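You operate a simulated robot arm through the tools that you are given. There is no shell and no other tool. Be economical: measure what you need, move in short steps, check, and stop when the job is done.

You are at the controls of a simulated two-armed robot. One attempt, no reset.

TASK
Close the finishing bench upper drawer. Take the blue-collared brown tuft and put it on top of the small white bale. Put the white mug in the basin. Pull the finishing bench lower drawer open. Do these in any order. Set down upright: white mug.

It is judged by the outcome, as a careful person would: the job done as asked, and still so three seconds after it is handed in. It fails if anything else is knocked over, pushed out of place, dropped, spilled or broken.

THE ROBOT
Two 7-joint arms with two-finger parallel grippers on one trunk, on a base that drives. Base frame: it is fixed to the floor where the robot stands at the start and does not move with it; the origin is under the middle of the robot, x ahead of it, y to its left, z up. Lengths are in mm, angles in rad, forces in N, time in s.
The left shoulder is at the start at [60, 147, 418], the right one opposite. With the tool pointing down near the work surface each hand reaches from about 280 to 740 mm from the robot's upright axis, wherever it stands, measured 20 degrees to its own side. Places, roughly: basin [-5900, 1400, 600]; blue-collared brown tuft (2x2x7 cm) [600, -1100, 800]; finishing bench lower drawer [800, -100, 100]; finishing bench upper drawer [700, -100, 400]; small white bale (15x7x6 cm) [1300, 2300, 200]; white mug (12x8x9 cm) [-4600, 100, 900]. Payload 3.43 kg a hand.
The tool frame of a hand sits at the grasp point between the pads (the TCP): z along the fingers, y along the line on which they close. The tips reach 30 mm beyond it. The gripper opens to 94 mm. The fingers are 28 mm wide and 10 mm thick; the gripper's body (50 by 96 mm) begins 55 mm behind the TCP.
Orientation is told as [roll, pitch, yaw] about the base's x, y, z axes, in that order, counted from this pose: with the fingers straight down and closing along the base's y, the tool's x points along the base's -x, its y along +y and its z along -z.

THE INTERFACE
- The arms move only by the tool step_arm. It takes "left_moves", "right_moves" or both (then of equal length, played together; a hand with none holds still); each is a list of rows, each a list of 7 numbers: the shift along the base's x, y, z in mm, then the turn, a rotation vector about the base's x, y, z in degrees, then the finger opening in mm, from 0 to 94. In form: [[dx, dy, dz, wx, wy, wz, jaw], ...]. A call has 1 to 10 rows; each row shifts and turns the commanded pose from where the row before left it. Each row takes 0.2 s and may step no farther than 50 mm and 0.15 rad from the row before; otherwise, or with a gripper value out of range, the whole call is refused. Where a pose cannot be reached the arm comes as near as it can. A force on the tool above 40 N (or 10 N above the force at the start of the call, whichever is more), or a blocked arm, ends the call early, and 0.2 s more pass. Each finger travels about 72 mm/s and halts on what it meets, pressing with about 34 N; the grip force reading is that of the motor and also rises with nothing between the fingers. The clock runs only during rows and for 0.2 s after the last one: add rows that do not move to give the fingers time. The reply holds the time, the measured pose of the TCP, the force on the tool along the base axes, the opening and the grip force, in the units named above and with some noise, with the torque about the TCP (base axes, N m) and any sound that the robot's microphone picked up, and new pictures: "views" is both (left out), scene, wrist or none (wrist: the cameras of the hands that moved).
- Cameras (640 x 400 px; columns grow to the right, rows downward): "scene" is now at [46.5, -15.4, 1030.9]; the picture's right is [-0.18, -0.98, 0.00], its down [-0.74, 0.14, -0.65] and it looks along [0.64, -0.12, -0.76] (base axes); focal length 259 px, centre (320, 200). "left" rides on the left gripper at [76, -14, -103] in its tool frame; the picture's right is [0.18, 0.98, 0.00], its down [-0.75, 0.14, -0.64] and it looks along [-0.63, 0.12, 0.77] (tool axes); focal length 243 px, centre (320, 200). "right" rides on the right gripper at [76, 14, -102] in its tool frame; the picture's right is [-0.18, 0.98, 0.00], its down [-0.75, -0.14, -0.64] and it looks along [-0.63, -0.12, 0.77] (tool axes); focal length 243 px, centre (320, 200). There is no depth. A picture from a camera that has moved, and an enlarged one, comes with that camera's place and axes in the base frame and with its lens.
- slide_trunk(by): slides the trunk up (or, below 0, down) by that many mm; the arms and the scene camera ride with it, the base frame stays. It gives what a move gives, with no picture.
- steer(legs): drives the robot by 1 to 6 legs, each [ahead, left, turn to the left] in mm, mm and rad, along the robot's own axes; the way and the turn of a leg run together, so that a leg with both is an arc; at most 1500 mm and 3.142 rad a leg. The arms and the cameras ride along, it lands a little off, and it stops where it bumps. It gives what a move gives, and a new picture of the scene camera.
- head_to(pan, tilt): turns the head with the scene camera to pan (to the left, within 1.501 rad either way) and tilt (down, from -0.506 to 1.204), counted from straight ahead of the robot. It gives what a move gives, and a new picture of the scene camera.
- close_up(camera, box): a new picture of the part [left, top, right, bottom] of that camera's present view, enlarged. The clock stands still meanwhile.
- close_job(): hands the job in; it is judged then, once.

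Go step by step. Nothing tells you exact positions but the pictures and the camera data: compare them with the known pose of the tool, close in by small moves and look again before you grip or let go. The budget is 165 turns and 260 pictures, counting those below and the enlarged ones. Unless the task says otherwise, let go and move clear before handing in, and close with one line.

The tools are called after ">>>" by a JSON object that holds its "api" and its "payload". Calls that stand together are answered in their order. step_arm: Moves the arms, as the interface text tells. Its arguments: {"type":"object","properties":{"left_moves":{"type":"array"},"right_moves":{"type":"array"},"views":{"type":"string","enum":["both","scene","wrist","none"]}},"required":[]} The other tools are called the same way: slide_trunk (by) slides the trunk up or down; steer (legs) drives the base; head_to (pan, tilt) turns the head that bears the scene camera; close_up (camera, box) takes an enlarged picture of a part of a camera's view; close_job () hands the job in.

At the start:

```text
clock: 0.0
left_position: [527.3, 262.4, 714.4]
left_ee_rot: [0.001, 0.0, 0.001]
left_force: [0.3, -0.7, -0.2]
left_ft_torque: [-0.01, -0.03, 0.03]
left_grip_width: 94.1
left_gripper_force: 0.0
right_position: [478.3, -270.1, 748.6]
right_ee_rot: [-0.001, 0.0, 0.0]
right_force: [-0.7, -0.3, 0.9]
right_ft_torque: [-0.03, 0.0, -0.02]
right_grip_width: 94.0
right_gripper_force: 0.1
trunk travel left (down, up): [-125.0, 125.0]
robot x, y, heading: [-1.0, 1.7, -0.0]
head pan, tilt: [-0.18, 0.857]
```

scene: 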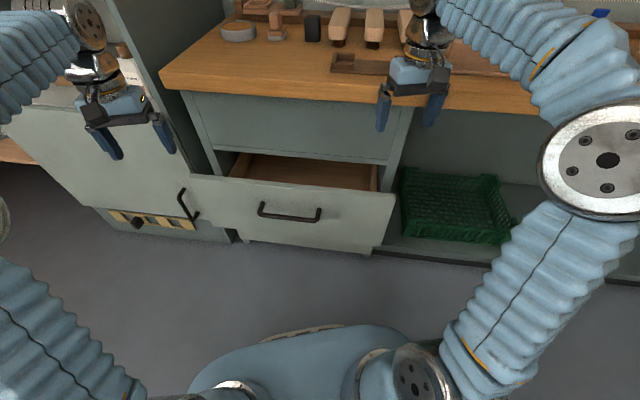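
right: 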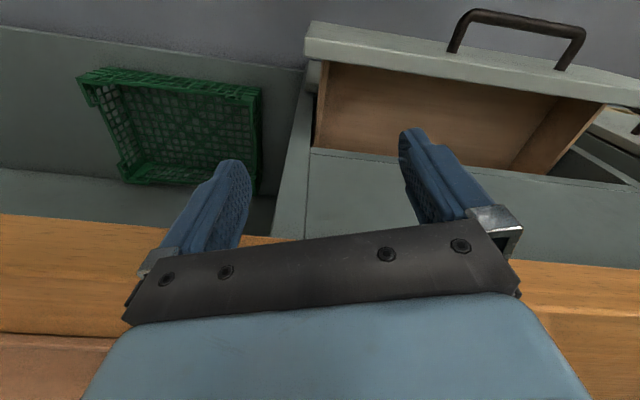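
left: 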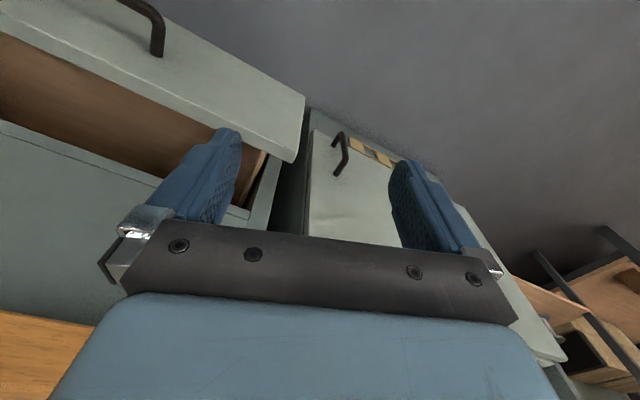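

I see the bench ahead with its upper drawer open and a lower part beneath it. I'll look around with the head before moving.

>>> {"api": "head_to", "payload": {"pan": -0.9, "tilt": 0.4}}

>>> {"api": "head_to", "payload": {"pan": 0.9, "tilt": 0.4}}

>>> {"api": "head_to", "payload": {"pan": 0.0, "tilt": 0.7}}

```text
clock: 1.1
left_position: [526.5, 262.8, 714.3]
left_ee_rot: [0.001, 0.0, 0.0]
left_force: [-0.6, 0.4, -0.7]
left_ft_torque: [0.03, -0.01, 0.02]
left_grip_width: 93.9
left_gripper_force: 0.0
right_position: [478.4, -269.5, 748.0]
right_ee_rot: [0.001, 0.0, 0.0]
right_force: [0.1, -0.1, -1.0]
right_ft_torque: [-0.01, 0.0, 0.0]
right_grip_width: 94.0
right_gripper_force: 0.0
trunk travel left (down, up): [-125.0, 125.0]
robot x, y, heading: [3.6, -0.6, 0.002]
head pan, tilt: [-0.901, 0.4]
camera scene: at [27.6, -74.1, 1070.5], right [-0.78, -0.62, 0.0], down [-0.24, 0.31, -0.92], along [0.57, -0.72, -0.39], focal length 259 px, centre (320, 200)
```

scene: 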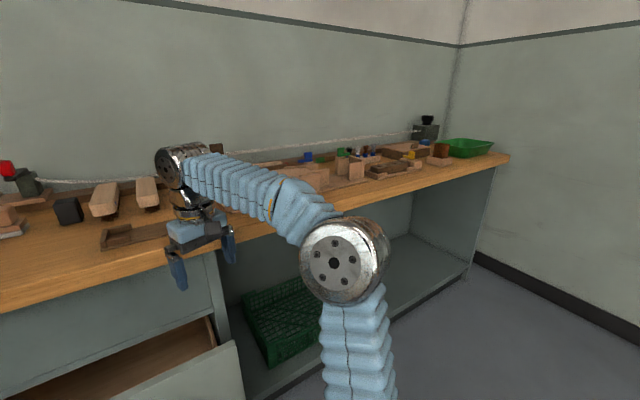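

```text
clock: 2.9
left_position: [526.5, 261.1, 713.9]
left_ee_rot: [-0.001, 0.0, -0.001]
left_force: [0.9, -0.1, 0.1]
left_ft_torque: [0.03, 0.01, 0.03]
left_grip_width: 94.2
left_gripper_force: 0.1
right_position: [477.8, -269.5, 746.9]
right_ee_rot: [0.0, 0.0, -0.001]
right_force: [0.3, -0.5, -0.3]
right_ft_torque: [0.0, -0.01, -0.02]
right_grip_width: 94.0
right_gripper_force: 0.1
trunk travel left (down, up): [-125.0, 125.0]
robot x, y, heading: [0.3, 3.0, 0.002]
head pan, tilt: [0.901, 0.4]
camera scene: at [27.5, 71.1, 1070.5], right [0.78, -0.62, 0.0], down [-0.24, -0.3, -0.92], along [0.57, 0.72, -0.39], focal length 259 px, centre (320, 200)
```

scene: 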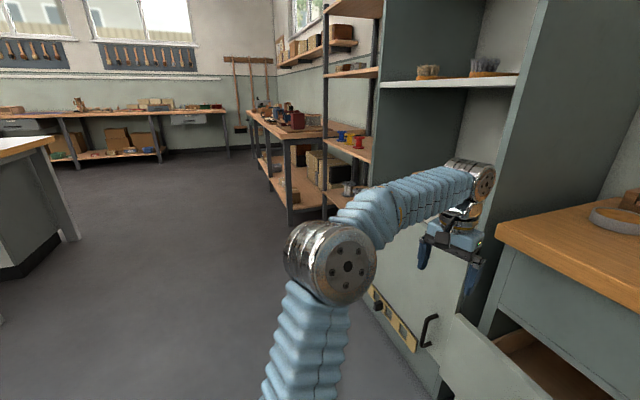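

```text
clock: 4.1
left_position: [527.1, 262.3, 714.5]
left_ee_rot: [-0.001, 0.0, -0.001]
left_force: [0.1, -0.6, 0.1]
left_ft_torque: [0.01, 0.0, 0.0]
left_grip_width: 93.9
left_gripper_force: 0.1
right_position: [479.1, -270.1, 747.8]
right_ee_rot: [0.0, -0.001, 0.0]
right_force: [0.0, -0.4, 0.6]
right_ft_torque: [-0.01, -0.03, 0.01]
right_grip_width: 94.2
right_gripper_force: 0.0
trunk travel left (down, up): [-125.0, 125.0]
robot x, y, heading: [-1.0, -1.5, -0.004]
head pan, tilt: [0.0, 0.7]
camera scene: at [54.9, -1.4, 1043.7], right [0.0, -1.0, 0.0], down [-0.64, 0.0, -0.77], along [0.77, 0.0, -0.64], focal length 259 px, centre (320, 200)
```

scene: 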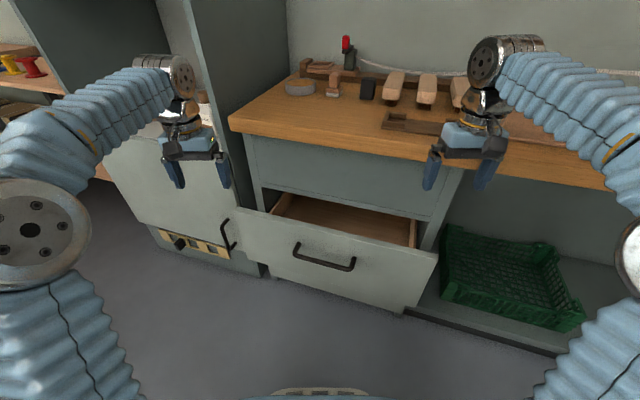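

The bench is yawed about 0.37 rad to the right of my heading. I'll back off a little and square up to it.

>>> {"api": "steer", "payload": {"legs": [[-150, 0, 0], [0, 0, -0.37]]}}

```text
clock: 6.6
left_position: [437.5, 55.2, 714.7]
left_ee_rot: [0.001, 0.0, -0.366]
left_force: [-0.6, 0.0, -0.7]
left_ft_torque: [0.01, 0.02, 0.01]
left_grip_width: 94.0
left_gripper_force: 0.0
right_position: [201.3, -423.6, 747.4]
right_ee_rot: [0.001, 0.001, -0.366]
right_force: [0.6, 0.2, -0.7]
right_ft_torque: [0.0, 0.0, -0.02]
right_grip_width: 94.1
right_gripper_force: 0.1
trunk travel left (down, up): [-125.0, 125.0]
robot x, y, heading: [-148.3, 0.6, -0.363]
head pan, tilt: [0.0, 0.7]
camera scene: at [-96.8, -21.4, 1043.6], right [-0.36, -0.93, 0.0], down [-0.6, 0.23, -0.76], along [0.71, -0.27, -0.64], focal length 259 px, centre (320, 200)
```

scene: 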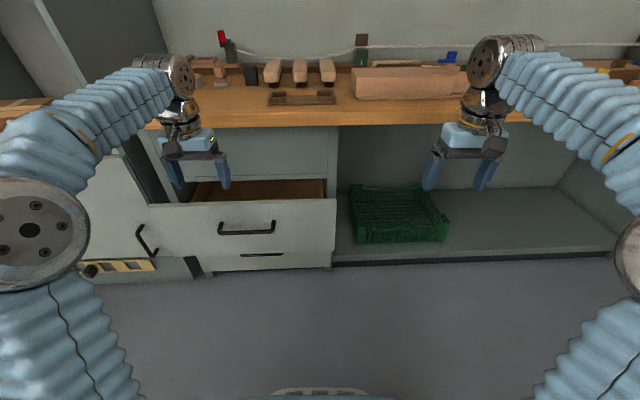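

Now I'm square to the bench. The lower drawer front seems to be below, partly hidden; I'll zoom in.

>>> {"api": "close_up", "payload": {"camera": "scene", "box": [130, 120, 350, 290]}}

```text
2.35 times, centred on (240, 205) of scene
camera zoom: at [-96.8, -21.4, 1043.6], right [-0.36, -0.93, 0.0], down [-0.6, 0.23, -0.76], along [0.71, -0.27, -0.64], focal length 610 px, centre (508, 188)
```

zoom: 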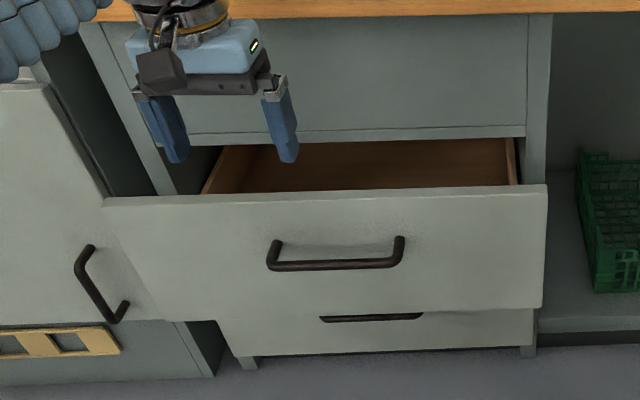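

The upper drawer's front stands about 650 mm ahead of the robot, with its top near z 545; the lower handle is at about z 170. I'll turn the left hand to point forward and close its fingers to push the upper drawer shut.

>>> {"api": "step_arm", "payload": {"left_moves": [[-5, -1, -21, -3.0, -7.9, 0, 0], [-5, -1, -21, -3.0, -7.9, 0, 0], [-5, -1, -21, -3.0, -7.9, 0, 0], [-5, -1, -21, -3.0, -7.9, 0, 0], [-5, -1, -21, -3.0, -7.9, 0, 0], [-5, -1, -21, -3.0, -7.9, 0, 0], [-5, -1, -21, -3.0, -7.9, 0, 0], [-5, -1, -21, -3.0, -7.9, 0, 0], [-5, -1, -21, -3.0, -7.9, 0, 0], [-5, -1, -21, -3.0, -7.9, 0, 0]], "views": "scene"}}

>>> {"api": "step_arm", "payload": {"left_moves": [[0, 0, 0, -2.0, -5.2, 0, 0], [0, 0, 0, 0, 0, 0, 0]], "views": "both"}}

```text
clock: 8.8
left_position: [416.6, 39.1, 528.7]
left_ee_rot: [0.061, -1.276, -0.432]
left_force: [0.2, 0.8, 0.3]
left_ft_torque: [0.05, -0.01, 0.05]
left_grip_width: 0.0
left_gripper_force: 32.7
left hand out of reach, approached as far as the arm can: row 8, 9, 10
right_position: [201.8, -423.7, 747.5]
right_ee_rot: [0.002, -0.002, -0.368]
right_force: [-0.7, -0.6, 0.0]
right_ft_torque: [0.0, -0.02, 0.0]
right_grip_width: 93.9
right_gripper_force: 0.1
trunk travel left (down, up): [-125.0, 125.0]
robot x, y, heading: [-150.5, -0.2, -0.368]
head pan, tilt: [0.0, 0.7]
camera scene: at [-97.3, -22.0, 1043.8], right [-0.36, -0.93, 0.0], down [-0.6, 0.23, -0.77], along [0.71, -0.27, -0.64], focal length 259 px, centre (320, 200)
```

scene: 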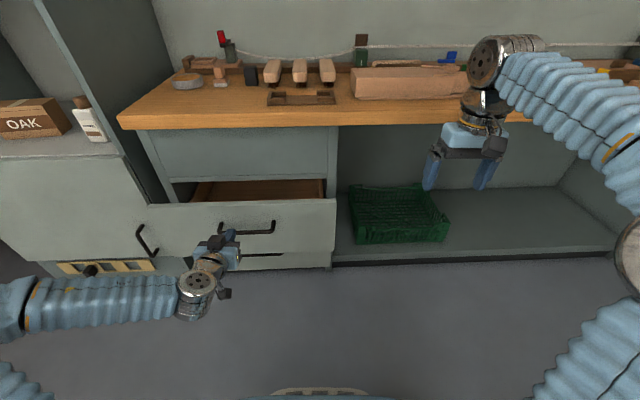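

```text
clock: 9.4
left_position: [417.6, 34.3, 527.3]
left_ee_rot: [0.062, -1.308, -0.444]
left_force: [-0.1, 0.3, -0.5]
left_ft_torque: [0.02, 0.0, -0.03]
left_grip_width: 0.2
left_gripper_force: 33.3
left hand out of reach, approached as far as the arm can: row 1
right_position: [202.6, -423.0, 748.3]
right_ee_rot: [-0.001, -0.002, -0.366]
right_force: [1.2, -0.4, 0.8]
right_ft_torque: [0.02, -0.01, 0.01]
right_grip_width: 94.1
right_gripper_force: 0.1
trunk travel left (down, up): [-125.0, 125.0]
robot x, y, heading: [-148.2, 0.3, -0.364]
head pan, tilt: [0.0, 0.7]
camera scene: at [-96.9, -21.3, 1043.6], right [-0.36, -0.93, 0.0], down [-0.6, 0.23, -0.76], along [0.71, -0.27, -0.64], focal length 259 px, centre (320, 200)
camera left: at [303.7, 67.0, 480.5], right [0.32, 0.93, -0.16], down [-0.35, 0.28, 0.9], along [0.88, -0.23, 0.41], focal length 243 px, centre (320, 200)
```

scene: 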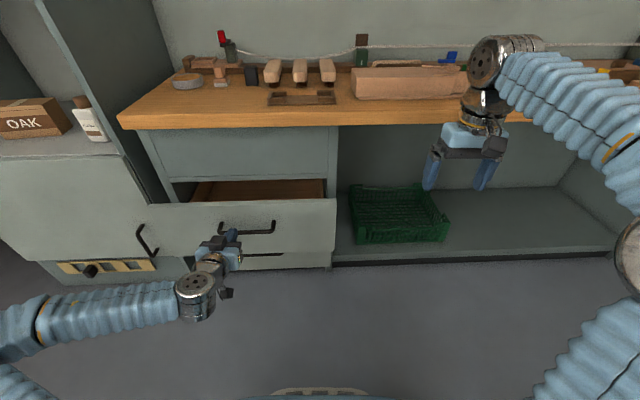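
left: 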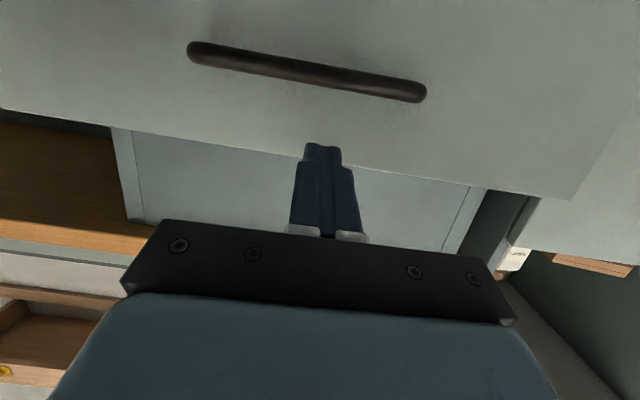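

The hand points roughly forward at the top part of the upper drawer's front. I'll move forward and watch contact.

>>> {"api": "step_arm", "payload": {"left_moves": [[37.4, -14.2, 0, 0, 0, 0, 0], [37.4, -14.2, 0, 0, 0, 0, 0], [28, -10.6, 0, 0, 0, 0, 0]]}}

```text
clock: 10.2
left_position: [521.2, -6.5, 525.3]
left_ee_rot: [0.06, -1.309, -0.442]
left_force: [-0.5, 0.5, 0.3]
left_ft_torque: [-0.02, 0.0, -0.01]
left_grip_width: 0.3
left_gripper_force: 32.9
right_position: [200.9, -424.6, 747.5]
right_ee_rot: [-0.001, 0.0, -0.365]
right_force: [0.4, 0.8, 0.2]
right_ft_torque: [-0.04, 0.0, 0.03]
right_grip_width: 94.2
right_gripper_force: 0.0
trunk travel left (down, up): [-125.0, 125.0]
robot x, y, heading: [-146.7, 0.1, -0.365]
head pan, tilt: [0.0, 0.7]
camera scene: at [-97.0, -21.2, 1043.6], right [-0.36, -0.93, 0.0], down [-0.6, 0.23, -0.76], along [0.71, -0.27, -0.64], focal length 259 px, centre (320, 200)
camera left: at [406.8, 25.9, 479.0], right [0.32, 0.93, -0.16], down [-0.34, 0.28, 0.9], along [0.88, -0.24, 0.41], focal length 243 px, centre (320, 200)
```

scene: 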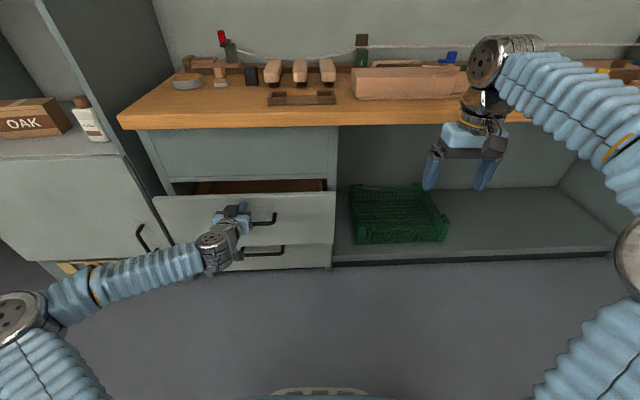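
left: 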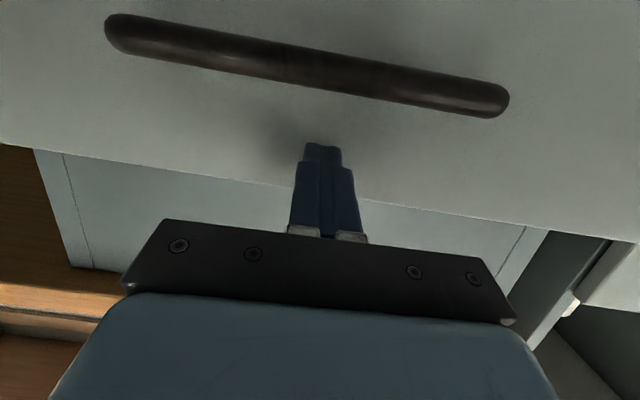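

The drawer is moving in easily. I'll keep pushing.

>>> {"api": "step_arm", "payload": {"left_moves": [[28, -10.6, 0, 0, 0, 0, 0], [28, -10.6, 0, 0, 0, 0, 0], [28, -10.6, 0, 0, 0, 0, 0], [20, -7.6, 0, 0, 0, 0, 0], [20, -7.6, 0, 0, 0, 0, 0], [20, -7.6, 0, 0, 0, 0, 0]], "views": "scene"}}

```text
clock: 10.9
left_position: [587.5, -32.8, 527.6]
left_ee_rot: [0.062, -1.304, -0.444]
left_force: [-24.5, 13.0, 7.6]
left_ft_torque: [-0.12, -0.34, 0.27]
left_grip_width: 0.0
left_gripper_force: 33.1
right_position: [201.2, -421.4, 748.3]
right_ee_rot: [0.0, -0.001, -0.366]
right_force: [0.0, 0.6, 0.6]
right_ft_torque: [0.02, -0.02, -0.04]
right_grip_width: 94.1
right_gripper_force: 0.0
trunk travel left (down, up): [-125.0, 125.0]
robot x, y, heading: [-151.5, 2.2, -0.366]
head pan, tilt: [0.0, 0.7]
stopped in row 3 (left hand): the force on the tool passed its limit at 137 N (the readings are from after the stop); the commanded pose is now the measured one
camera scene: at [-99.0, -20.4, 1044.0], right [-0.36, -0.93, 0.0], down [-0.6, 0.23, -0.77], along [0.72, -0.27, -0.64], focal length 259 px, centre (320, 200)
```

scene: 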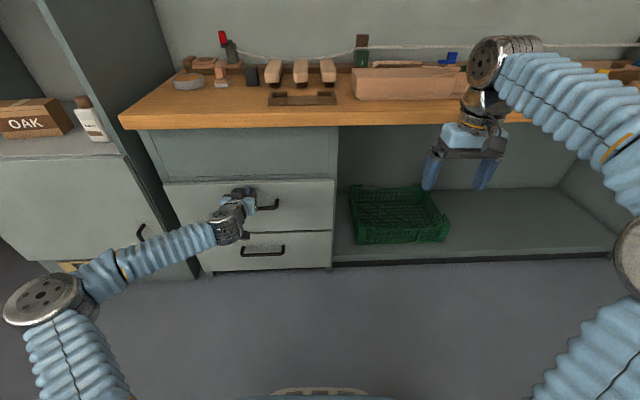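

The upper drawer is closed flush. Next I'll back the hand off and lower the trunk for the lower drawer's handle.

>>> {"api": "step_arm", "payload": {"left_moves": [[-37, 14, 0, 0, 0, 0, 0], [-37, 14, 0, 0, 0, 0, 0], [-37, 14, 0, 0, 0, 0, 0], [-18, 7, 0, 0, 0, 0, 0]], "views": "none"}}

>>> {"api": "slide_trunk", "payload": {"by": -125}}

>>> {"api": "close_up", "payload": {"camera": "scene", "box": [130, 120, 350, 290]}}

```text
clock: 11.9
left_position: [460.2, 15.4, 525.5]
left_ee_rot: [0.059, -1.299, -0.442]
left_force: [-0.7, -0.3, 0.7]
left_ft_torque: [0.01, 0.02, 0.0]
left_grip_width: 0.0
left_gripper_force: 33.1
right_position: [201.5, -423.1, 746.6]
right_ee_rot: [0.0, 0.003, -0.365]
right_force: [0.1, -0.5, 0.5]
right_ft_torque: [-0.01, -0.01, 0.0]
right_grip_width: 93.9
right_gripper_force: 0.1
trunk travel left (down, up): [-125.0, 125.0]
robot x, y, heading: [-148.5, -6.5, -0.368]
head pan, tilt: [0.0, 0.7]
```

```text
clock: 13.5
left_position: [460.9, 17.7, 400.3]
left_ee_rot: [0.061, -1.301, -0.444]
left_force: [0.4, -0.3, 0.0]
left_ft_torque: [-0.03, -0.02, 0.01]
left_grip_width: 0.2
left_gripper_force: 32.9
right_position: [202.2, -422.2, 621.0]
right_ee_rot: [0.001, 0.001, -0.367]
right_force: [0.1, 1.5, -0.5]
right_ft_torque: [0.04, 0.02, 0.04]
right_grip_width: 94.1
right_gripper_force: 0.0
trunk travel left (down, up): [0.0, 250.0]
robot x, y, heading: [-148.8, -3.1, -0.361]
head pan, tilt: [0.0, 0.7]
```

```text
2.35 times, centred on (240, 205) of scene
camera zoom: at [-97.0, -21.2, 918.7], right [-0.36, -0.93, 0.0], down [-0.6, 0.23, -0.76], along [0.71, -0.27, -0.64], focal length 610 px, centre (508, 188)
```

zoom: 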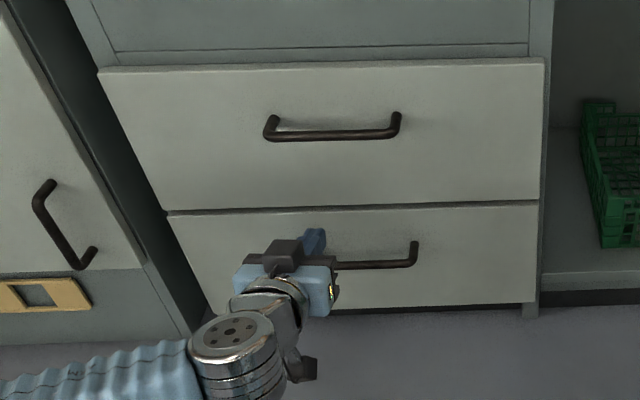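

Both fronts are closed flush, and the lower handle is around z 240, centred 220 mm to the robot's left. I'll roll the left hand so its fingers close vertically and lower it to the handle's height.

>>> {"api": "step_arm", "payload": {"left_moves": [[0, 0, -15, -7.7, 2.9, 0, 0], [0, 0, -15, -7.7, 2.9, 0, 0], [0, 0, -15, -7.7, 2.9, 0, 20], [0, 0, -15, -7.7, 2.9, 0, 40], [0, 0, -15, -7.7, 2.9, 0, 60], [0, 0, -15, -7.7, 2.9, 0, 70], [0, 0, -15, -7.7, 2.9, 0, 70], [0, 0, -15, -7.7, 2.9, 0, 70], [0, 0, -15, -7.7, 2.9, 0, 70], [0, 0, -15, -7.7, 2.9, 0, 70]]}}

```text
clock: 15.7
left_position: [470.7, 42.4, 262.7]
left_ee_rot: [-1.551, -0.148, 0.931]
left_force: [0.9, 0.4, 0.1]
left_ft_torque: [0.0, 0.0, 0.02]
left_grip_width: 70.0
left_gripper_force: 0.0
left hand out of reach, approached as far as the arm can: row 8, 9, 10
right_position: [201.8, -423.5, 621.8]
right_ee_rot: [-0.001, 0.002, -0.365]
right_force: [0.3, 0.0, 0.0]
right_ft_torque: [0.01, 0.0, -0.04]
right_grip_width: 94.2
right_gripper_force: 0.2
trunk travel left (down, up): [0.0, 250.0]
robot x, y, heading: [-148.1, 0.7, -0.369]
head pan, tilt: [0.0, 0.7]
camera scene: at [-97.1, -21.2, 918.7], right [-0.36, -0.93, 0.0], down [-0.6, 0.23, -0.76], along [0.71, -0.27, -0.64], focal length 259 px, centre (320, 200)
camera left: at [343.9, 41.9, 268.2], right [-0.04, -0.02, -1.0], down [-0.06, 1.0, -0.02], along [1.0, 0.06, -0.04], focal length 243 px, centre (320, 200)
```

scene: 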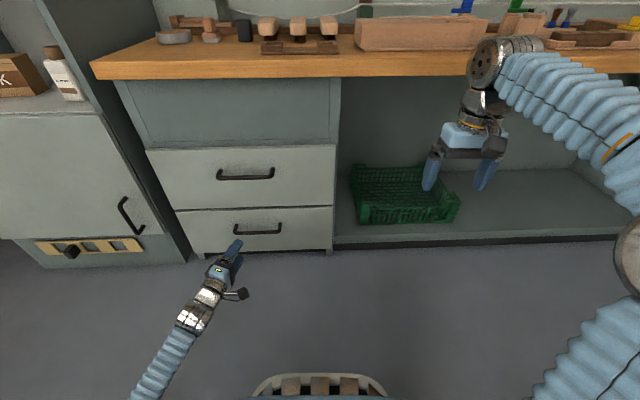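
left: 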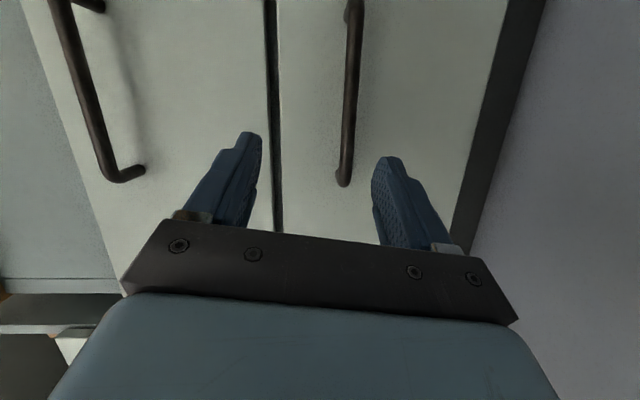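

The bar lies between the fingers, at about z 234. I'll align in height and side, then advance.

>>> {"api": "step_arm", "payload": {"left_moves": [[-14, -37, -28, 0, 0, 0, 70], [37, -14, 0, 0, 0, 0, 70], [37, -14, 0, 0, 0, 0, 70]]}}

```text
clock: 16.5
left_position: [549.8, 16.7, 250.5]
left_ee_rot: [-1.554, -0.153, 0.938]
left_force: [0.7, 0.5, 0.2]
left_ft_torque: [0.02, -0.01, 0.01]
left_grip_width: 70.0
left_gripper_force: 0.0
left hand out of reach, approached as far as the arm can: row 1, 2
right_position: [202.2, -422.7, 621.5]
right_ee_rot: [-0.001, 0.002, -0.367]
right_force: [1.3, 0.4, 0.0]
right_ft_torque: [-0.01, 0.0, -0.01]
right_grip_width: 94.2
right_gripper_force: 0.1
trunk travel left (down, up): [0.0, 250.0]
robot x, y, heading: [-146.0, -2.4, -0.365]
head pan, tilt: [0.0, 0.7]
camera scene: at [-97.1, -21.1, 918.6], right [-0.36, -0.93, 0.0], down [-0.6, 0.23, -0.76], along [0.71, -0.27, -0.64], focal length 259 px, centre (320, 200)
camera left: at [421.1, 14.0, 255.0], right [-0.03, -0.02, -1.0], down [-0.07, 1.0, -0.01], along [1.0, 0.07, -0.04], focal length 243 px, centre (320, 200)
```

scene: 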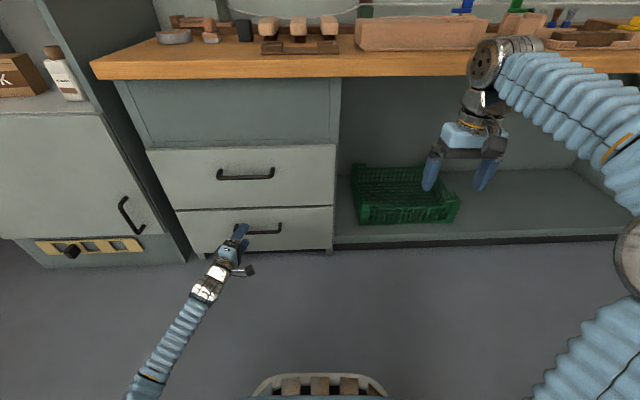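
left: 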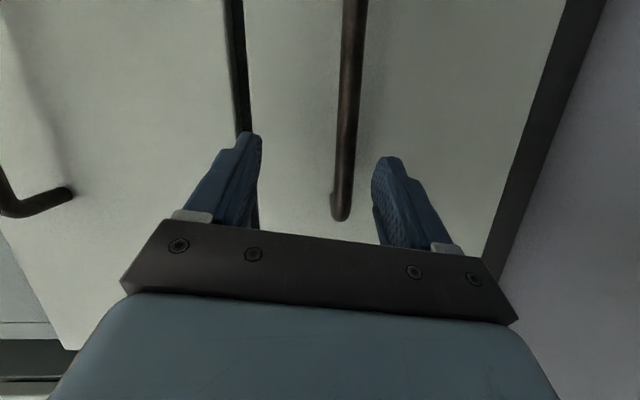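

Bar still between the fingers. I'll shift right and down a little, then advance onto the bar.

>>> {"api": "step_arm", "payload": {"left_moves": [[-12, -33, -12, 0, 0, 0, 70], [21, -8, -3, 0, 0, 0, 70], [19, -7, 0, 0, 0, 0, 70]]}}

```text
clock: 17.3
left_position: [589.4, -12.6, 247.8]
left_ee_rot: [-1.55, -0.153, 0.937]
left_force: [1.1, 0.4, 0.3]
left_ft_torque: [0.02, 0.01, 0.0]
left_grip_width: 70.1
left_gripper_force: 0.0
left hand out of reach, approached as far as the arm can: row 1
right_position: [202.3, -422.1, 622.4]
right_ee_rot: [-0.002, 0.001, -0.367]
right_force: [0.6, 0.0, 0.3]
right_ft_torque: [0.02, -0.04, -0.01]
right_grip_width: 93.9
right_gripper_force: 0.0
trunk travel left (down, up): [0.0, 250.0]
robot x, y, heading: [-148.3, -0.6, -0.367]
head pan, tilt: [0.0, 0.7]
camera scene: at [-97.0, -21.1, 918.6], right [-0.36, -0.93, 0.0], down [-0.6, 0.23, -0.76], along [0.71, -0.27, -0.64], focal length 259 px, centre (320, 200)
camera left: at [461.6, -14.5, 252.2], right [-0.04, -0.02, -1.0], down [-0.07, 1.0, -0.01], along [1.0, 0.07, -0.04], focal length 243 px, centre (320, 200)
```

scene: 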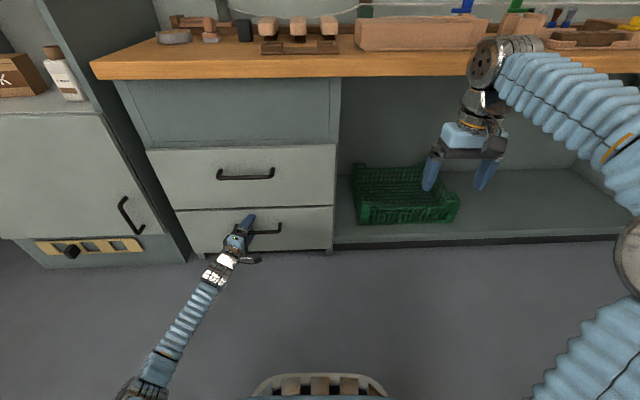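
left: 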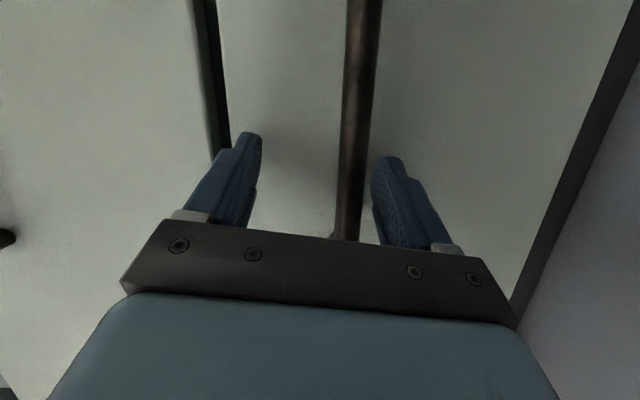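

The bar is within the finger span, nearer the lower finger. I'll lower slightly and close.

>>> {"api": "step_arm", "payload": {"left_moves": [[0, 0, -10, 0, 0, 0, 70], [0, 0, 0, 0, 0, 0, 45], [0, 0, 0, 0, 0, 0, 20], [0, 0, 0, 0, 0, 0, 0], [0, 0, 0, 0, 0, 0, 0], [0, 0, 0, 0, 0, 0, 0]]}}

```text
clock: 18.7
left_position: [590.1, -12.3, 231.7]
left_ee_rot: [-1.54, -0.147, 0.931]
left_force: [-3.1, 3.8, -38.5]
left_ft_torque: [-1.37, 0.2, -0.08]
left_grip_width: 21.9
left_gripper_force: 45.0
right_position: [204.8, -421.7, 620.0]
right_ee_rot: [-0.002, 0.005, -0.366]
right_force: [0.6, -0.2, -0.6]
right_ft_torque: [0.0, 0.04, 0.0]
right_grip_width: 93.9
right_gripper_force: 0.0
trunk travel left (down, up): [0.0, 250.0]
robot x, y, heading: [-148.7, -0.5, -0.367]
head pan, tilt: [0.0, 0.7]
camera scene: at [-94.5, -21.0, 918.1], right [-0.36, -0.93, 0.0], down [-0.6, 0.23, -0.76], along [0.71, -0.27, -0.65], focal length 259 px, centre (320, 200)
camera left: at [462.6, -13.8, 238.4], right [-0.05, -0.01, -1.0], down [-0.06, 1.0, -0.01], along [1.0, 0.06, -0.05], focal length 243 px, centre (320, 200)
```

scene: 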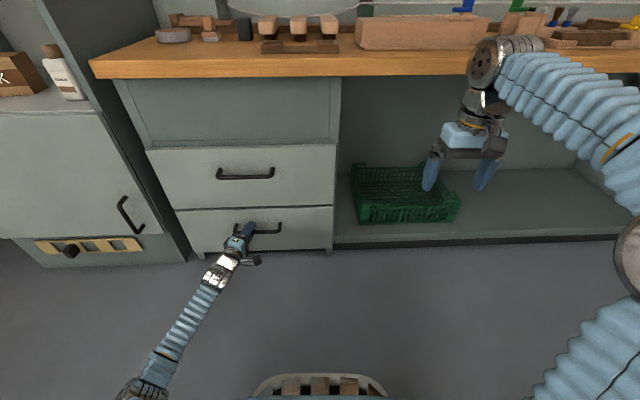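
left: 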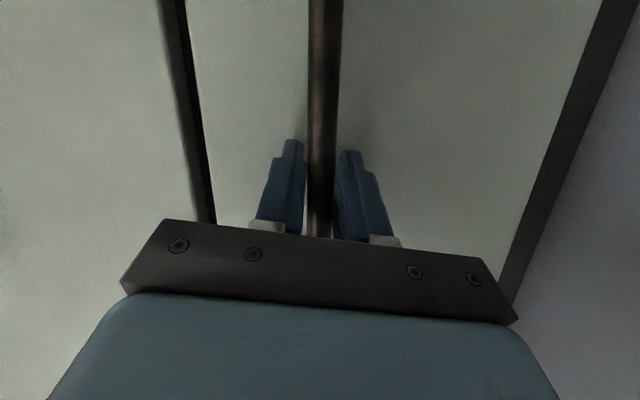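

The bar is gripped. I'll pull by backing the base, keeping the arm as it is.

>>> {"api": "step_arm", "payload": {"left_moves": [[0, 0, -6, 0, 0, 0, 0]], "views": "none"}}

>>> {"api": "steer", "payload": {"legs": [[-120, 0, 0]]}}

```text
clock: 19.1
left_position: [590.1, -12.3, 231.4]
left_ee_rot: [-1.548, -0.152, 0.927]
left_force: [-15.0, -3.1, -25.4]
left_ft_torque: [-1.17, 0.38, 1.22]
left_grip_width: 21.6
left_gripper_force: 44.9
left hand out of reach, approached as far as the arm can: row 1
right_position: [202.5, -422.8, 621.4]
right_ee_rot: [0.0, 0.005, -0.366]
right_force: [0.6, -0.1, -0.2]
right_ft_torque: [0.0, 0.04, 0.02]
right_grip_width: 93.9
right_gripper_force: 0.0
trunk travel left (down, up): [0.0, 250.0]
robot x, y, heading: [-148.8, 1.7, -0.37]
head pan, tilt: [0.0, 0.7]
```

```text
clock: 20.3
left_position: [491.5, 20.8, 231.3]
left_ee_rot: [-1.548, -0.143, 0.92]
left_force: [1.4, -0.4, -2.4]
left_ft_torque: [-1.24, 0.44, -0.03]
left_grip_width: 21.5
left_gripper_force: 45.1
right_position: [108.1, -386.7, 622.5]
right_ee_rot: [-0.001, 0.001, -0.365]
right_force: [-0.2, 0.6, -0.5]
right_ft_torque: [0.02, 0.0, 0.01]
right_grip_width: 94.2
right_gripper_force: 0.0
trunk travel left (down, up): [0.0, 250.0]
robot x, y, heading: [-242.8, 34.5, -0.371]
head pan, tilt: [0.0, 0.7]
stopped in leg 1: the force on the tool passed its limit at 42 N (the readings are from after the stop); the commanded pose is now the measured one
camera scene: at [-192.1, 15.1, 918.8], right [-0.36, -0.93, 0.0], down [-0.6, 0.23, -0.76], along [0.71, -0.27, -0.64], focal length 259 px, centre (320, 200)
```

scene: 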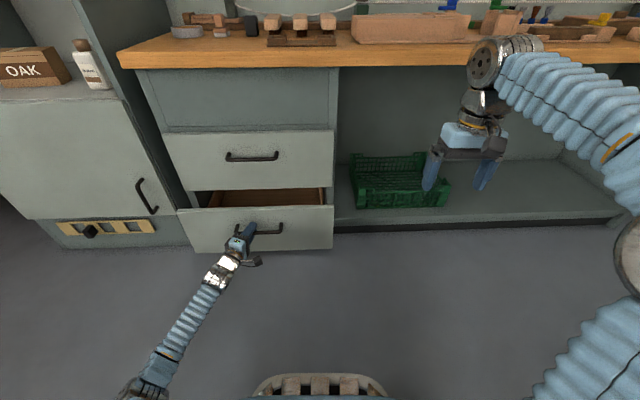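

The lower drawer is out about 100 mm. I'll pull it somewhat further.

>>> {"api": "steer", "payload": {"legs": [[-90, 0, 0]]}}

```text
clock: 21.4
left_position: [406.7, 47.8, 231.7]
left_ee_rot: [-1.551, -0.146, 0.913]
left_force: [-8.4, -28.4, -6.6]
left_ft_torque: [-1.18, 0.34, 0.09]
left_grip_width: 21.6
left_gripper_force: 45.1
right_position: [22.9, -355.7, 621.5]
right_ee_rot: [-0.001, 0.003, -0.368]
right_force: [0.2, -0.1, -0.2]
right_ft_torque: [-0.01, 0.02, -0.01]
right_grip_width: 94.1
right_gripper_force: 0.0
trunk travel left (down, up): [0.0, 250.0]
robot x, y, heading: [-327.3, 69.0, -0.371]
head pan, tilt: [0.0, 0.7]
camera scene: at [-276.1, 46.8, 918.6], right [-0.36, -0.93, 0.0], down [-0.6, 0.23, -0.76], along [0.71, -0.27, -0.64], focal length 259 px, centre (320, 200)
```

scene: 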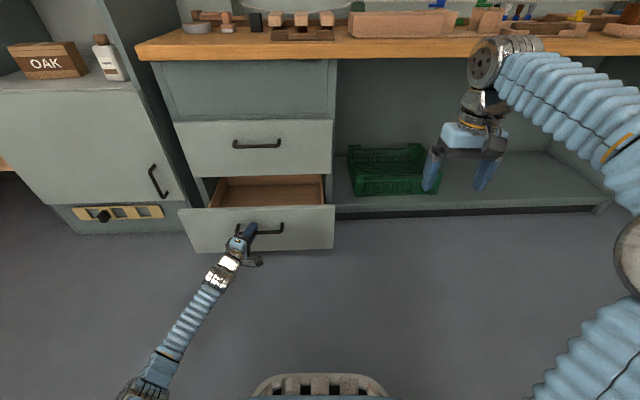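

The lower drawer is well open, around 190 mm. I'll release the bar and back out.

>>> {"api": "step_arm", "payload": {"left_moves": [[0, 0, 0, 0, 0, 0, 40], [0, 0, 0, 0, 0, 0, 70], [0, 0, 0, 0, 0, 0, 70]], "views": "none"}}

>>> {"api": "steer", "payload": {"legs": [[-250, 0, 0]]}}

>>> {"api": "slide_trunk", "payload": {"by": 125}}

```text
clock: 22.2
left_position: [406.3, 49.1, 232.6]
left_ee_rot: [-1.551, -0.148, 0.912]
left_force: [0.3, 0.1, 0.3]
left_ft_torque: [0.02, -0.01, 0.0]
left_grip_width: 70.2
left_gripper_force: 0.1
right_position: [22.5, -353.7, 621.2]
right_ee_rot: [0.0, 0.001, -0.369]
right_force: [-0.9, -0.1, -0.8]
right_ft_torque: [-0.01, 0.04, 0.02]
right_grip_width: 93.9
right_gripper_force: 0.0
trunk travel left (down, up): [0.0, 250.0]
robot x, y, heading: [-330.0, 67.3, -0.364]
head pan, tilt: [0.0, 0.7]
```

```text
clock: 24.0
left_position: [174.1, 139.8, 231.6]
left_ee_rot: [-1.549, -0.147, 0.916]
left_force: [-0.6, 0.1, -0.6]
left_ft_torque: [0.02, 0.01, 0.0]
left_grip_width: 70.0
left_gripper_force: 0.1
right_position: [-208.7, -265.0, 622.1]
right_ee_rot: [-0.002, 0.002, -0.363]
right_force: [-0.4, -0.4, -0.6]
right_ft_torque: [0.01, 0.01, 0.01]
right_grip_width: 93.9
right_gripper_force: 0.0
trunk travel left (down, up): [0.0, 250.0]
robot x, y, heading: [-559.4, 155.9, -0.365]
head pan, tilt: [0.0, 0.7]
camera scene: at [-509.3, 136.3, 918.7], right [-0.36, -0.93, 0.0], down [-0.6, 0.23, -0.76], along [0.71, -0.27, -0.64], focal length 259 px, centre (320, 200)
```

scene: 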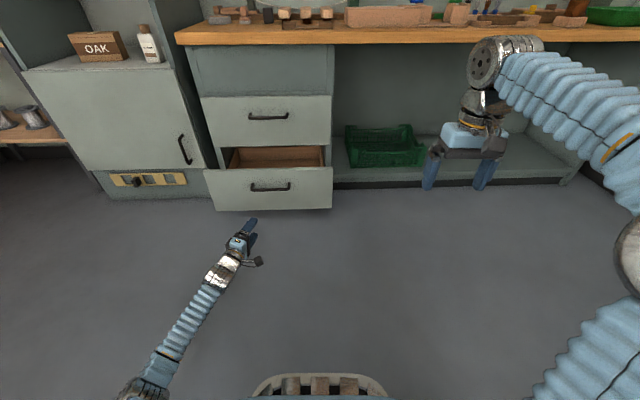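

```text
clock: 25.5
left_position: [174.2, 140.5, 357.7]
left_ee_rot: [-1.548, -0.147, 0.917]
left_force: [-1.0, 0.3, -1.0]
left_ft_torque: [-0.02, -0.01, 0.02]
left_grip_width: 69.8
left_gripper_force: 0.0
right_position: [-208.8, -265.2, 746.5]
right_ee_rot: [-0.002, 0.0, -0.363]
right_force: [-0.3, 0.6, -0.7]
right_ft_torque: [-0.04, -0.02, 0.02]
right_grip_width: 94.1
right_gripper_force: 0.2
trunk travel left (down, up): [-125.0, 125.0]
robot x, y, heading: [-560.7, 156.5, -0.363]
head pan, tilt: [0.0, 0.7]
```

Drawers done. Now I'll restore the left hand to pointing down, well clear of things.

>>> {"api": "step_arm", "payload": {"left_moves": [[0, 0, 15, 7.7, -2.9, 0, 70], [0, 0, 15, 7.7, -2.9, 0, 70], [0, 0, 15, 7.7, -2.9, 0, 70], [0, 0, 15, 7.7, -2.9, 0, 70], [0, 0, 15, 7.7, -2.9, 0, 70], [0, 0, 15, 7.7, -2.9, 0, 70], [0, 0, 15, 7.7, -2.9, 0, 70], [0, 0, 15, 7.7, -2.9, 0, 70], [0, 0, 15, 7.7, -2.9, 0, 70], [0, 0, 15, 7.7, -2.9, 0, 70]], "views": "none"}}

>>> {"api": "step_arm", "payload": {"left_moves": [[0, 0, 20, 3.0, 7.9, 0, 70], [0, 0, 20, 3.0, 7.9, 0, 70], [0, 0, 20, 3.0, 7.9, 0, 70], [0, 0, 20, 3.0, 7.9, 0, 70], [0, 0, 20, 3.0, 7.9, 0, 70], [0, 0, 20, 3.0, 7.9, 0, 70], [0, 0, 20, 3.0, 7.9, 0, 70], [0, 0, 20, 3.0, 7.9, 0, 70], [0, 0, 20, 3.0, 7.9, 0, 70]], "views": "none"}}

>>> {"api": "steer", "payload": {"legs": [[0, -700, 0]]}}

```text
clock: 27.7
left_position: [174.8, 141.4, 506.7]
left_ee_rot: [0.046, -1.277, -0.427]
left_force: [-0.2, -0.8, 0.3]
left_ft_torque: [0.01, 0.0, 0.03]
left_grip_width: 69.8
left_gripper_force: 0.1
right_position: [-208.0, -264.4, 746.3]
right_ee_rot: [0.0, 0.003, -0.363]
right_force: [-0.6, 0.0, 0.0]
right_ft_torque: [-0.02, 0.01, -0.01]
right_grip_width: 94.1
right_gripper_force: 0.0
trunk travel left (down, up): [-125.0, 125.0]
robot x, y, heading: [-557.8, 156.8, -0.361]
head pan, tilt: [0.0, 0.7]
```

```text
clock: 29.7
left_position: [119.8, 148.8, 659.7]
left_ee_rot: [-0.015, 0.051, -0.381]
left_force: [-0.5, 0.1, 0.0]
left_ft_torque: [0.02, 0.02, 0.01]
left_grip_width: 69.8
left_gripper_force: 0.1
left hand out of reach, approached as far as the arm can: row 8, 9
right_position: [-208.8, -265.6, 746.9]
right_ee_rot: [0.0, 0.004, -0.365]
right_force: [0.7, 2.0, -0.2]
right_ft_torque: [-0.02, 0.0, -0.01]
right_grip_width: 94.2
right_gripper_force: 0.1
trunk travel left (down, up): [-125.0, 125.0]
robot x, y, heading: [-561.8, 157.3, -0.363]
head pan, tilt: [0.0, 0.7]
```

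```text
clock: 33.6
left_position: [-129.1, -505.8, 659.5]
left_ee_rot: [-0.015, 0.047, -0.376]
left_force: [0.5, -0.3, 0.8]
left_ft_torque: [-0.01, 0.01, 0.01]
left_grip_width: 70.0
left_gripper_force: 0.0
right_position: [-457.7, -919.5, 747.0]
right_ee_rot: [0.001, 0.001, -0.362]
right_force: [0.6, 0.1, -0.5]
right_ft_torque: [-0.06, 0.03, -0.01]
right_grip_width: 94.0
right_gripper_force: 0.0
trunk travel left (down, up): [-125.0, 125.0]
robot x, y, heading: [-813.1, -496.0, -0.361]
head pan, tilt: [0.0, 0.7]
camera scene: at [-758.3, -520.3, 1043.6], right [-0.35, -0.94, 0.0], down [-0.6, 0.23, -0.76], along [0.72, -0.27, -0.64], focal length 259 px, centre (320, 200)
```

scene: 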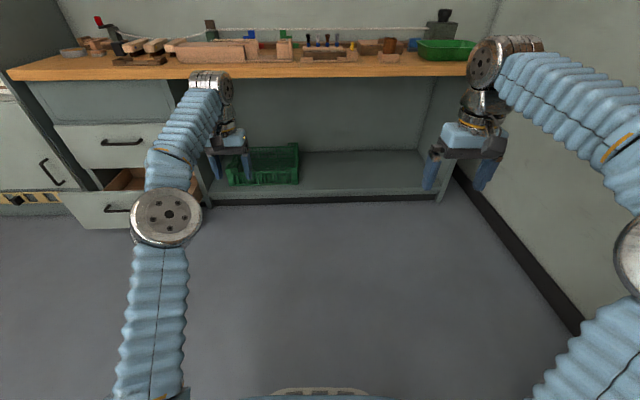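

The bench's right part shows several small tufts/brushes around the middle. I'll drive closer and look.

>>> {"api": "steer", "payload": {"legs": [[600, 0, 0]]}}

>>> {"api": "head_to", "payload": {"pan": 0.0, "tilt": 0.45}}

>>> {"api": "close_up", "payload": {"camera": "scene", "box": [200, 80, 440, 230]}}

```text
clock: 36.4
left_position: [339.3, -675.1, 661.6]
left_ee_rot: [-0.015, 0.084, -0.367]
left_force: [-19.7, 5.5, 0.5]
left_ft_torque: [-0.41, -1.74, 0.21]
left_grip_width: 70.3
left_gripper_force: 0.2
right_position: [21.6, -1094.7, 748.5]
right_ee_rot: [0.0, 0.002, -0.352]
right_force: [-0.2, -0.1, 0.3]
right_ft_torque: [-0.03, -0.01, -0.03]
right_grip_width: 94.0
right_gripper_force: 0.0
trunk travel left (down, up): [-125.0, 125.0]
robot x, y, heading: [-330.3, -678.1, -0.354]
head pan, tilt: [0.0, 0.7]
stopped in leg 1: the force on the tool passed its limit at 237 N (the readings are from after the stop); the commanded pose is now the measured one
camera scene: at [-283.9, -697.0, 1044.0], right [-0.34, -0.94, 0.0], down [-0.6, 0.22, -0.77], along [0.72, -0.26, -0.64], focal length 259 px, centre (320, 200)
```

scene: 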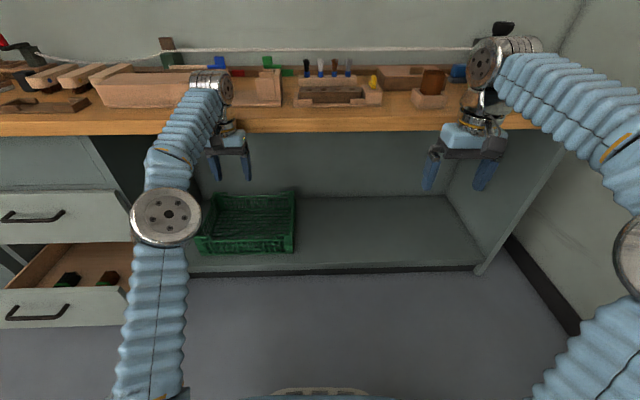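

```text
clock: 37.2
left_position: [338.6, -675.6, 661.4]
left_ee_rot: [-0.016, 0.081, -0.367]
left_force: [-23.7, 7.6, 1.5]
left_ft_torque: [-0.64, -2.27, 0.3]
left_grip_width: 69.8
left_gripper_force: 0.0
right_position: [21.6, -1095.2, 746.3]
right_ee_rot: [0.0, 0.0, -0.353]
right_force: [-0.2, -0.1, -0.1]
right_ft_torque: [-0.04, 0.02, -0.03]
right_grip_width: 93.9
right_gripper_force: 0.0
trunk travel left (down, up): [-125.0, 125.0]
robot x, y, heading: [-340.1, -678.6, -0.354]
head pan, tilt: [0.0, 0.45]
camera scene: at [-277.7, -699.3, 1065.9], right [-0.34, -0.94, 0.0], down [-0.41, 0.15, -0.9], along [0.85, -0.31, -0.43], focal length 259 px, centre (320, 200)
```

scene: 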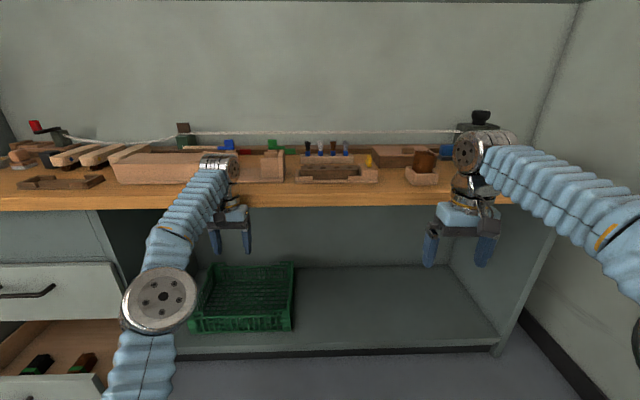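

```text
2.67 times, centred on (320, 155) of scene
camera zoom: at [-277.7, -699.3, 1065.9], right [-0.34, -0.94, 0.0], down [-0.41, 0.15, -0.9], along [0.85, -0.31, -0.43], focal length 692 px, centre (320, 320)
```

zoom: 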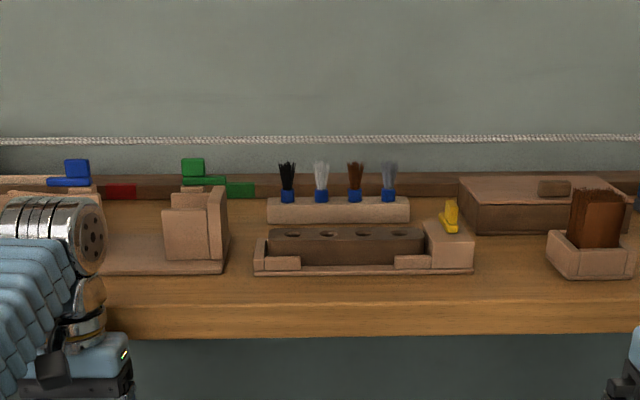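

The brown tuft stands third in a rack of four (black, white, brown, grey), about 900 mm ahead and slightly right. The left hand bumped the table edge, so I'll back off, raise the trunk, and lift both hands above the table.

>>> {"api": "steer", "payload": {"legs": [[-120, 0, 0]]}}

>>> {"api": "slide_trunk", "payload": {"by": 125}}

>>> {"api": "step_arm", "payload": {"left_moves": [[0, 0, 45, 0, 0, 0, 70], [0, 0, 45, 0, 0, 0, 70], [0, 0, 45, 0, 0, 0, 70], [0, 0, 45, 0, 0, 0, 70], [0, 0, 45, 0, 0, 0, 70]], "right_moves": [[0, 0, 30, 0, 0, 8.5, 60], [0, 0, 30, 0, 0, 8.5, 60], [0, 0, 30, 0, 0, 8.5, 60], [0, 0, 30, 0, 0, 8.5, 60], [0, 0, 0, 0, 0, 8.5, 60]], "views": "scene"}}

```text
clock: 38.4
left_position: [225.0, -633.2, 658.9]
left_ee_rot: [-0.015, 0.084, -0.368]
left_force: [-0.4, -0.6, 0.4]
left_ft_torque: [0.02, 0.01, 0.0]
left_grip_width: 70.0
left_gripper_force: 0.0
right_position: [-91.7, -1052.9, 745.9]
right_ee_rot: [0.0, 0.003, -0.353]
right_force: [0.1, 0.0, 0.1]
right_ft_torque: [-0.01, 0.0, -0.01]
right_grip_width: 94.0
right_gripper_force: 0.0
trunk travel left (down, up): [-125.0, 125.0]
robot x, y, heading: [-446.0, -632.7, -0.354]
head pan, tilt: [0.0, 0.45]
camera scene: at [-390.7, -657.7, 1065.8], right [-0.35, -0.94, 0.0], down [-0.41, 0.15, -0.9], along [0.84, -0.31, -0.44], focal length 259 px, centre (320, 200)
```

scene: 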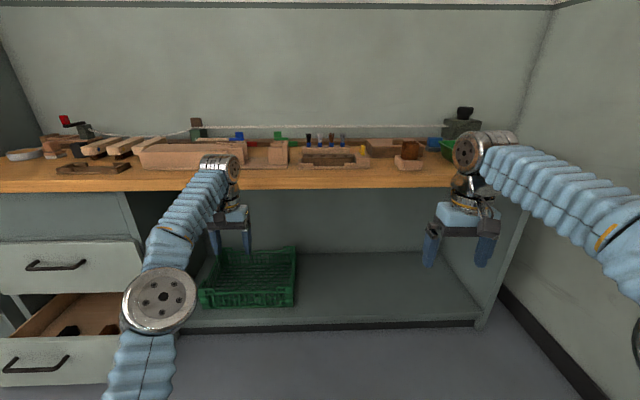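

```text
clock: 40.0
left_position: [225.6, -635.2, 784.6]
left_ee_rot: [-0.016, 0.086, -0.369]
left_force: [-0.5, 1.0, 0.1]
left_ft_torque: [-0.03, 0.06, -0.02]
left_grip_width: 69.9
left_gripper_force: 0.0
right_position: [-92.7, -1054.4, 872.0]
right_ee_rot: [-0.001, 0.003, -0.355]
right_force: [-0.2, -0.3, 0.3]
right_ft_torque: [0.01, -0.02, -0.01]
right_grip_width: 93.8
right_gripper_force: 0.0
trunk travel left (down, up): [-250.0, 0.0]
robot x, y, heading: [-448.0, -631.3, -0.35]
head pan, tilt: [0.0, 0.45]
```

```text
clock: 41.2
left_position: [225.6, -634.4, 783.9]
left_ee_rot: [-0.016, 0.084, -0.368]
left_force: [0.6, -1.2, -0.2]
left_ft_torque: [0.0, -0.03, 0.0]
left_grip_width: 69.7
left_gripper_force: 0.0
left hand out of reach, approached as far as the arm can: row 1, 2, 3, 4, 5
right_position: [-91.4, -1055.6, 954.9]
right_ee_rot: [0.014, 0.017, 0.251]
right_force: [0.0, -0.4, 0.7]
right_ft_torque: [-0.02, 0.02, 0.0]
right_grip_width: 60.2
right_gripper_force: 0.0
right hand out of reach, approached as far as the arm can: row 3, 4
trunk travel left (down, up): [-250.0, 0.0]
robot x, y, heading: [-449.8, -635.5, -0.351]
head pan, tilt: [0.0, 0.45]
camera scene: at [-390.8, -657.8, 1190.8], right [-0.35, -0.94, 0.0], down [-0.41, 0.15, -0.9], along [0.84, -0.31, -0.44], focal length 259 px, centre (320, 200)
```

scene: 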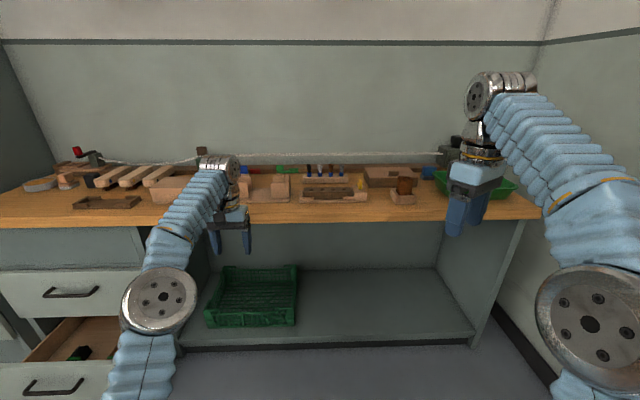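

The left hand is at its reach limit, so I'll draw it in and raise it, while the right hand continues turning so it will close front-to-back.

>>> {"api": "step_arm", "payload": {"left_moves": [[-42, 16, 0, 0, 0, 0, 70], [-42, 16, 0, 0, 0, 0, 70], [-42, 16, 0, 0, 0, 0, 70], [-42, 16, 0, 0, 0, 0, 70], [-20, 8, 30, 0, 0, 0, 70], [0, 0, 45, 0, 0, 0, 70], [0, 0, 45, 0, 0, 0, 70]], "right_moves": [[0, 0, -5, 0, 0, 8.4, 60], [0, 0, -5, 0, 0, 8.4, 60], [0, 0, -5, 0, 0, 8.4, 60], [0, 0, -5, 0, 0, 8.4, 60], [0, 0, -5, 0, 0, 8.4, 60], [0, 0, 0, 0, 0, 8.4, 60], [0, 0, 0, 0, 0, 5, 60]], "views": "none"}}

>>> {"api": "close_up", "payload": {"camera": "scene", "box": [240, 120, 440, 245]}}

```text
clock: 42.8
left_position: [36.6, -563.3, 907.9]
left_ee_rot: [-0.015, 0.085, -0.368]
left_force: [-0.4, 1.2, 0.6]
left_ft_torque: [-0.06, -0.01, -0.03]
left_grip_width: 70.2
left_gripper_force: 0.2
right_position: [-89.6, -1055.1, 930.6]
right_ee_rot: [0.012, 0.016, 1.218]
right_force: [0.5, 0.2, -0.4]
right_ft_torque: [0.03, 0.0, -0.01]
right_grip_width: 60.2
right_gripper_force: 0.1
trunk travel left (down, up): [-250.0, 0.0]
robot x, y, heading: [-450.1, -633.7, -0.353]
head pan, tilt: [0.0, 0.45]
```

```text
3.20 times, centred on (340, 182) of scene
camera zoom: at [-390.7, -657.6, 1190.8], right [-0.35, -0.94, 0.0], down [-0.41, 0.15, -0.9], along [0.84, -0.31, -0.44], focal length 830 px, centre (256, 256)
```

zoom: 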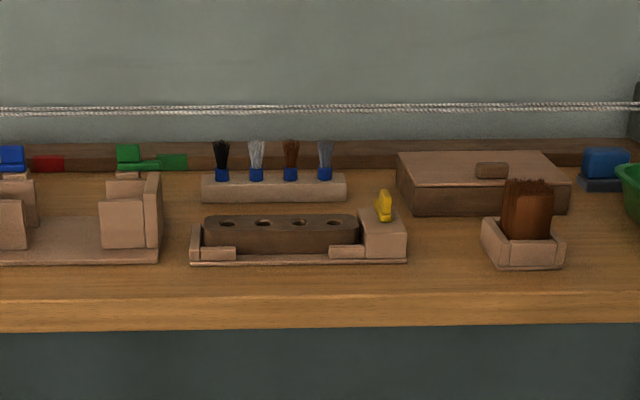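

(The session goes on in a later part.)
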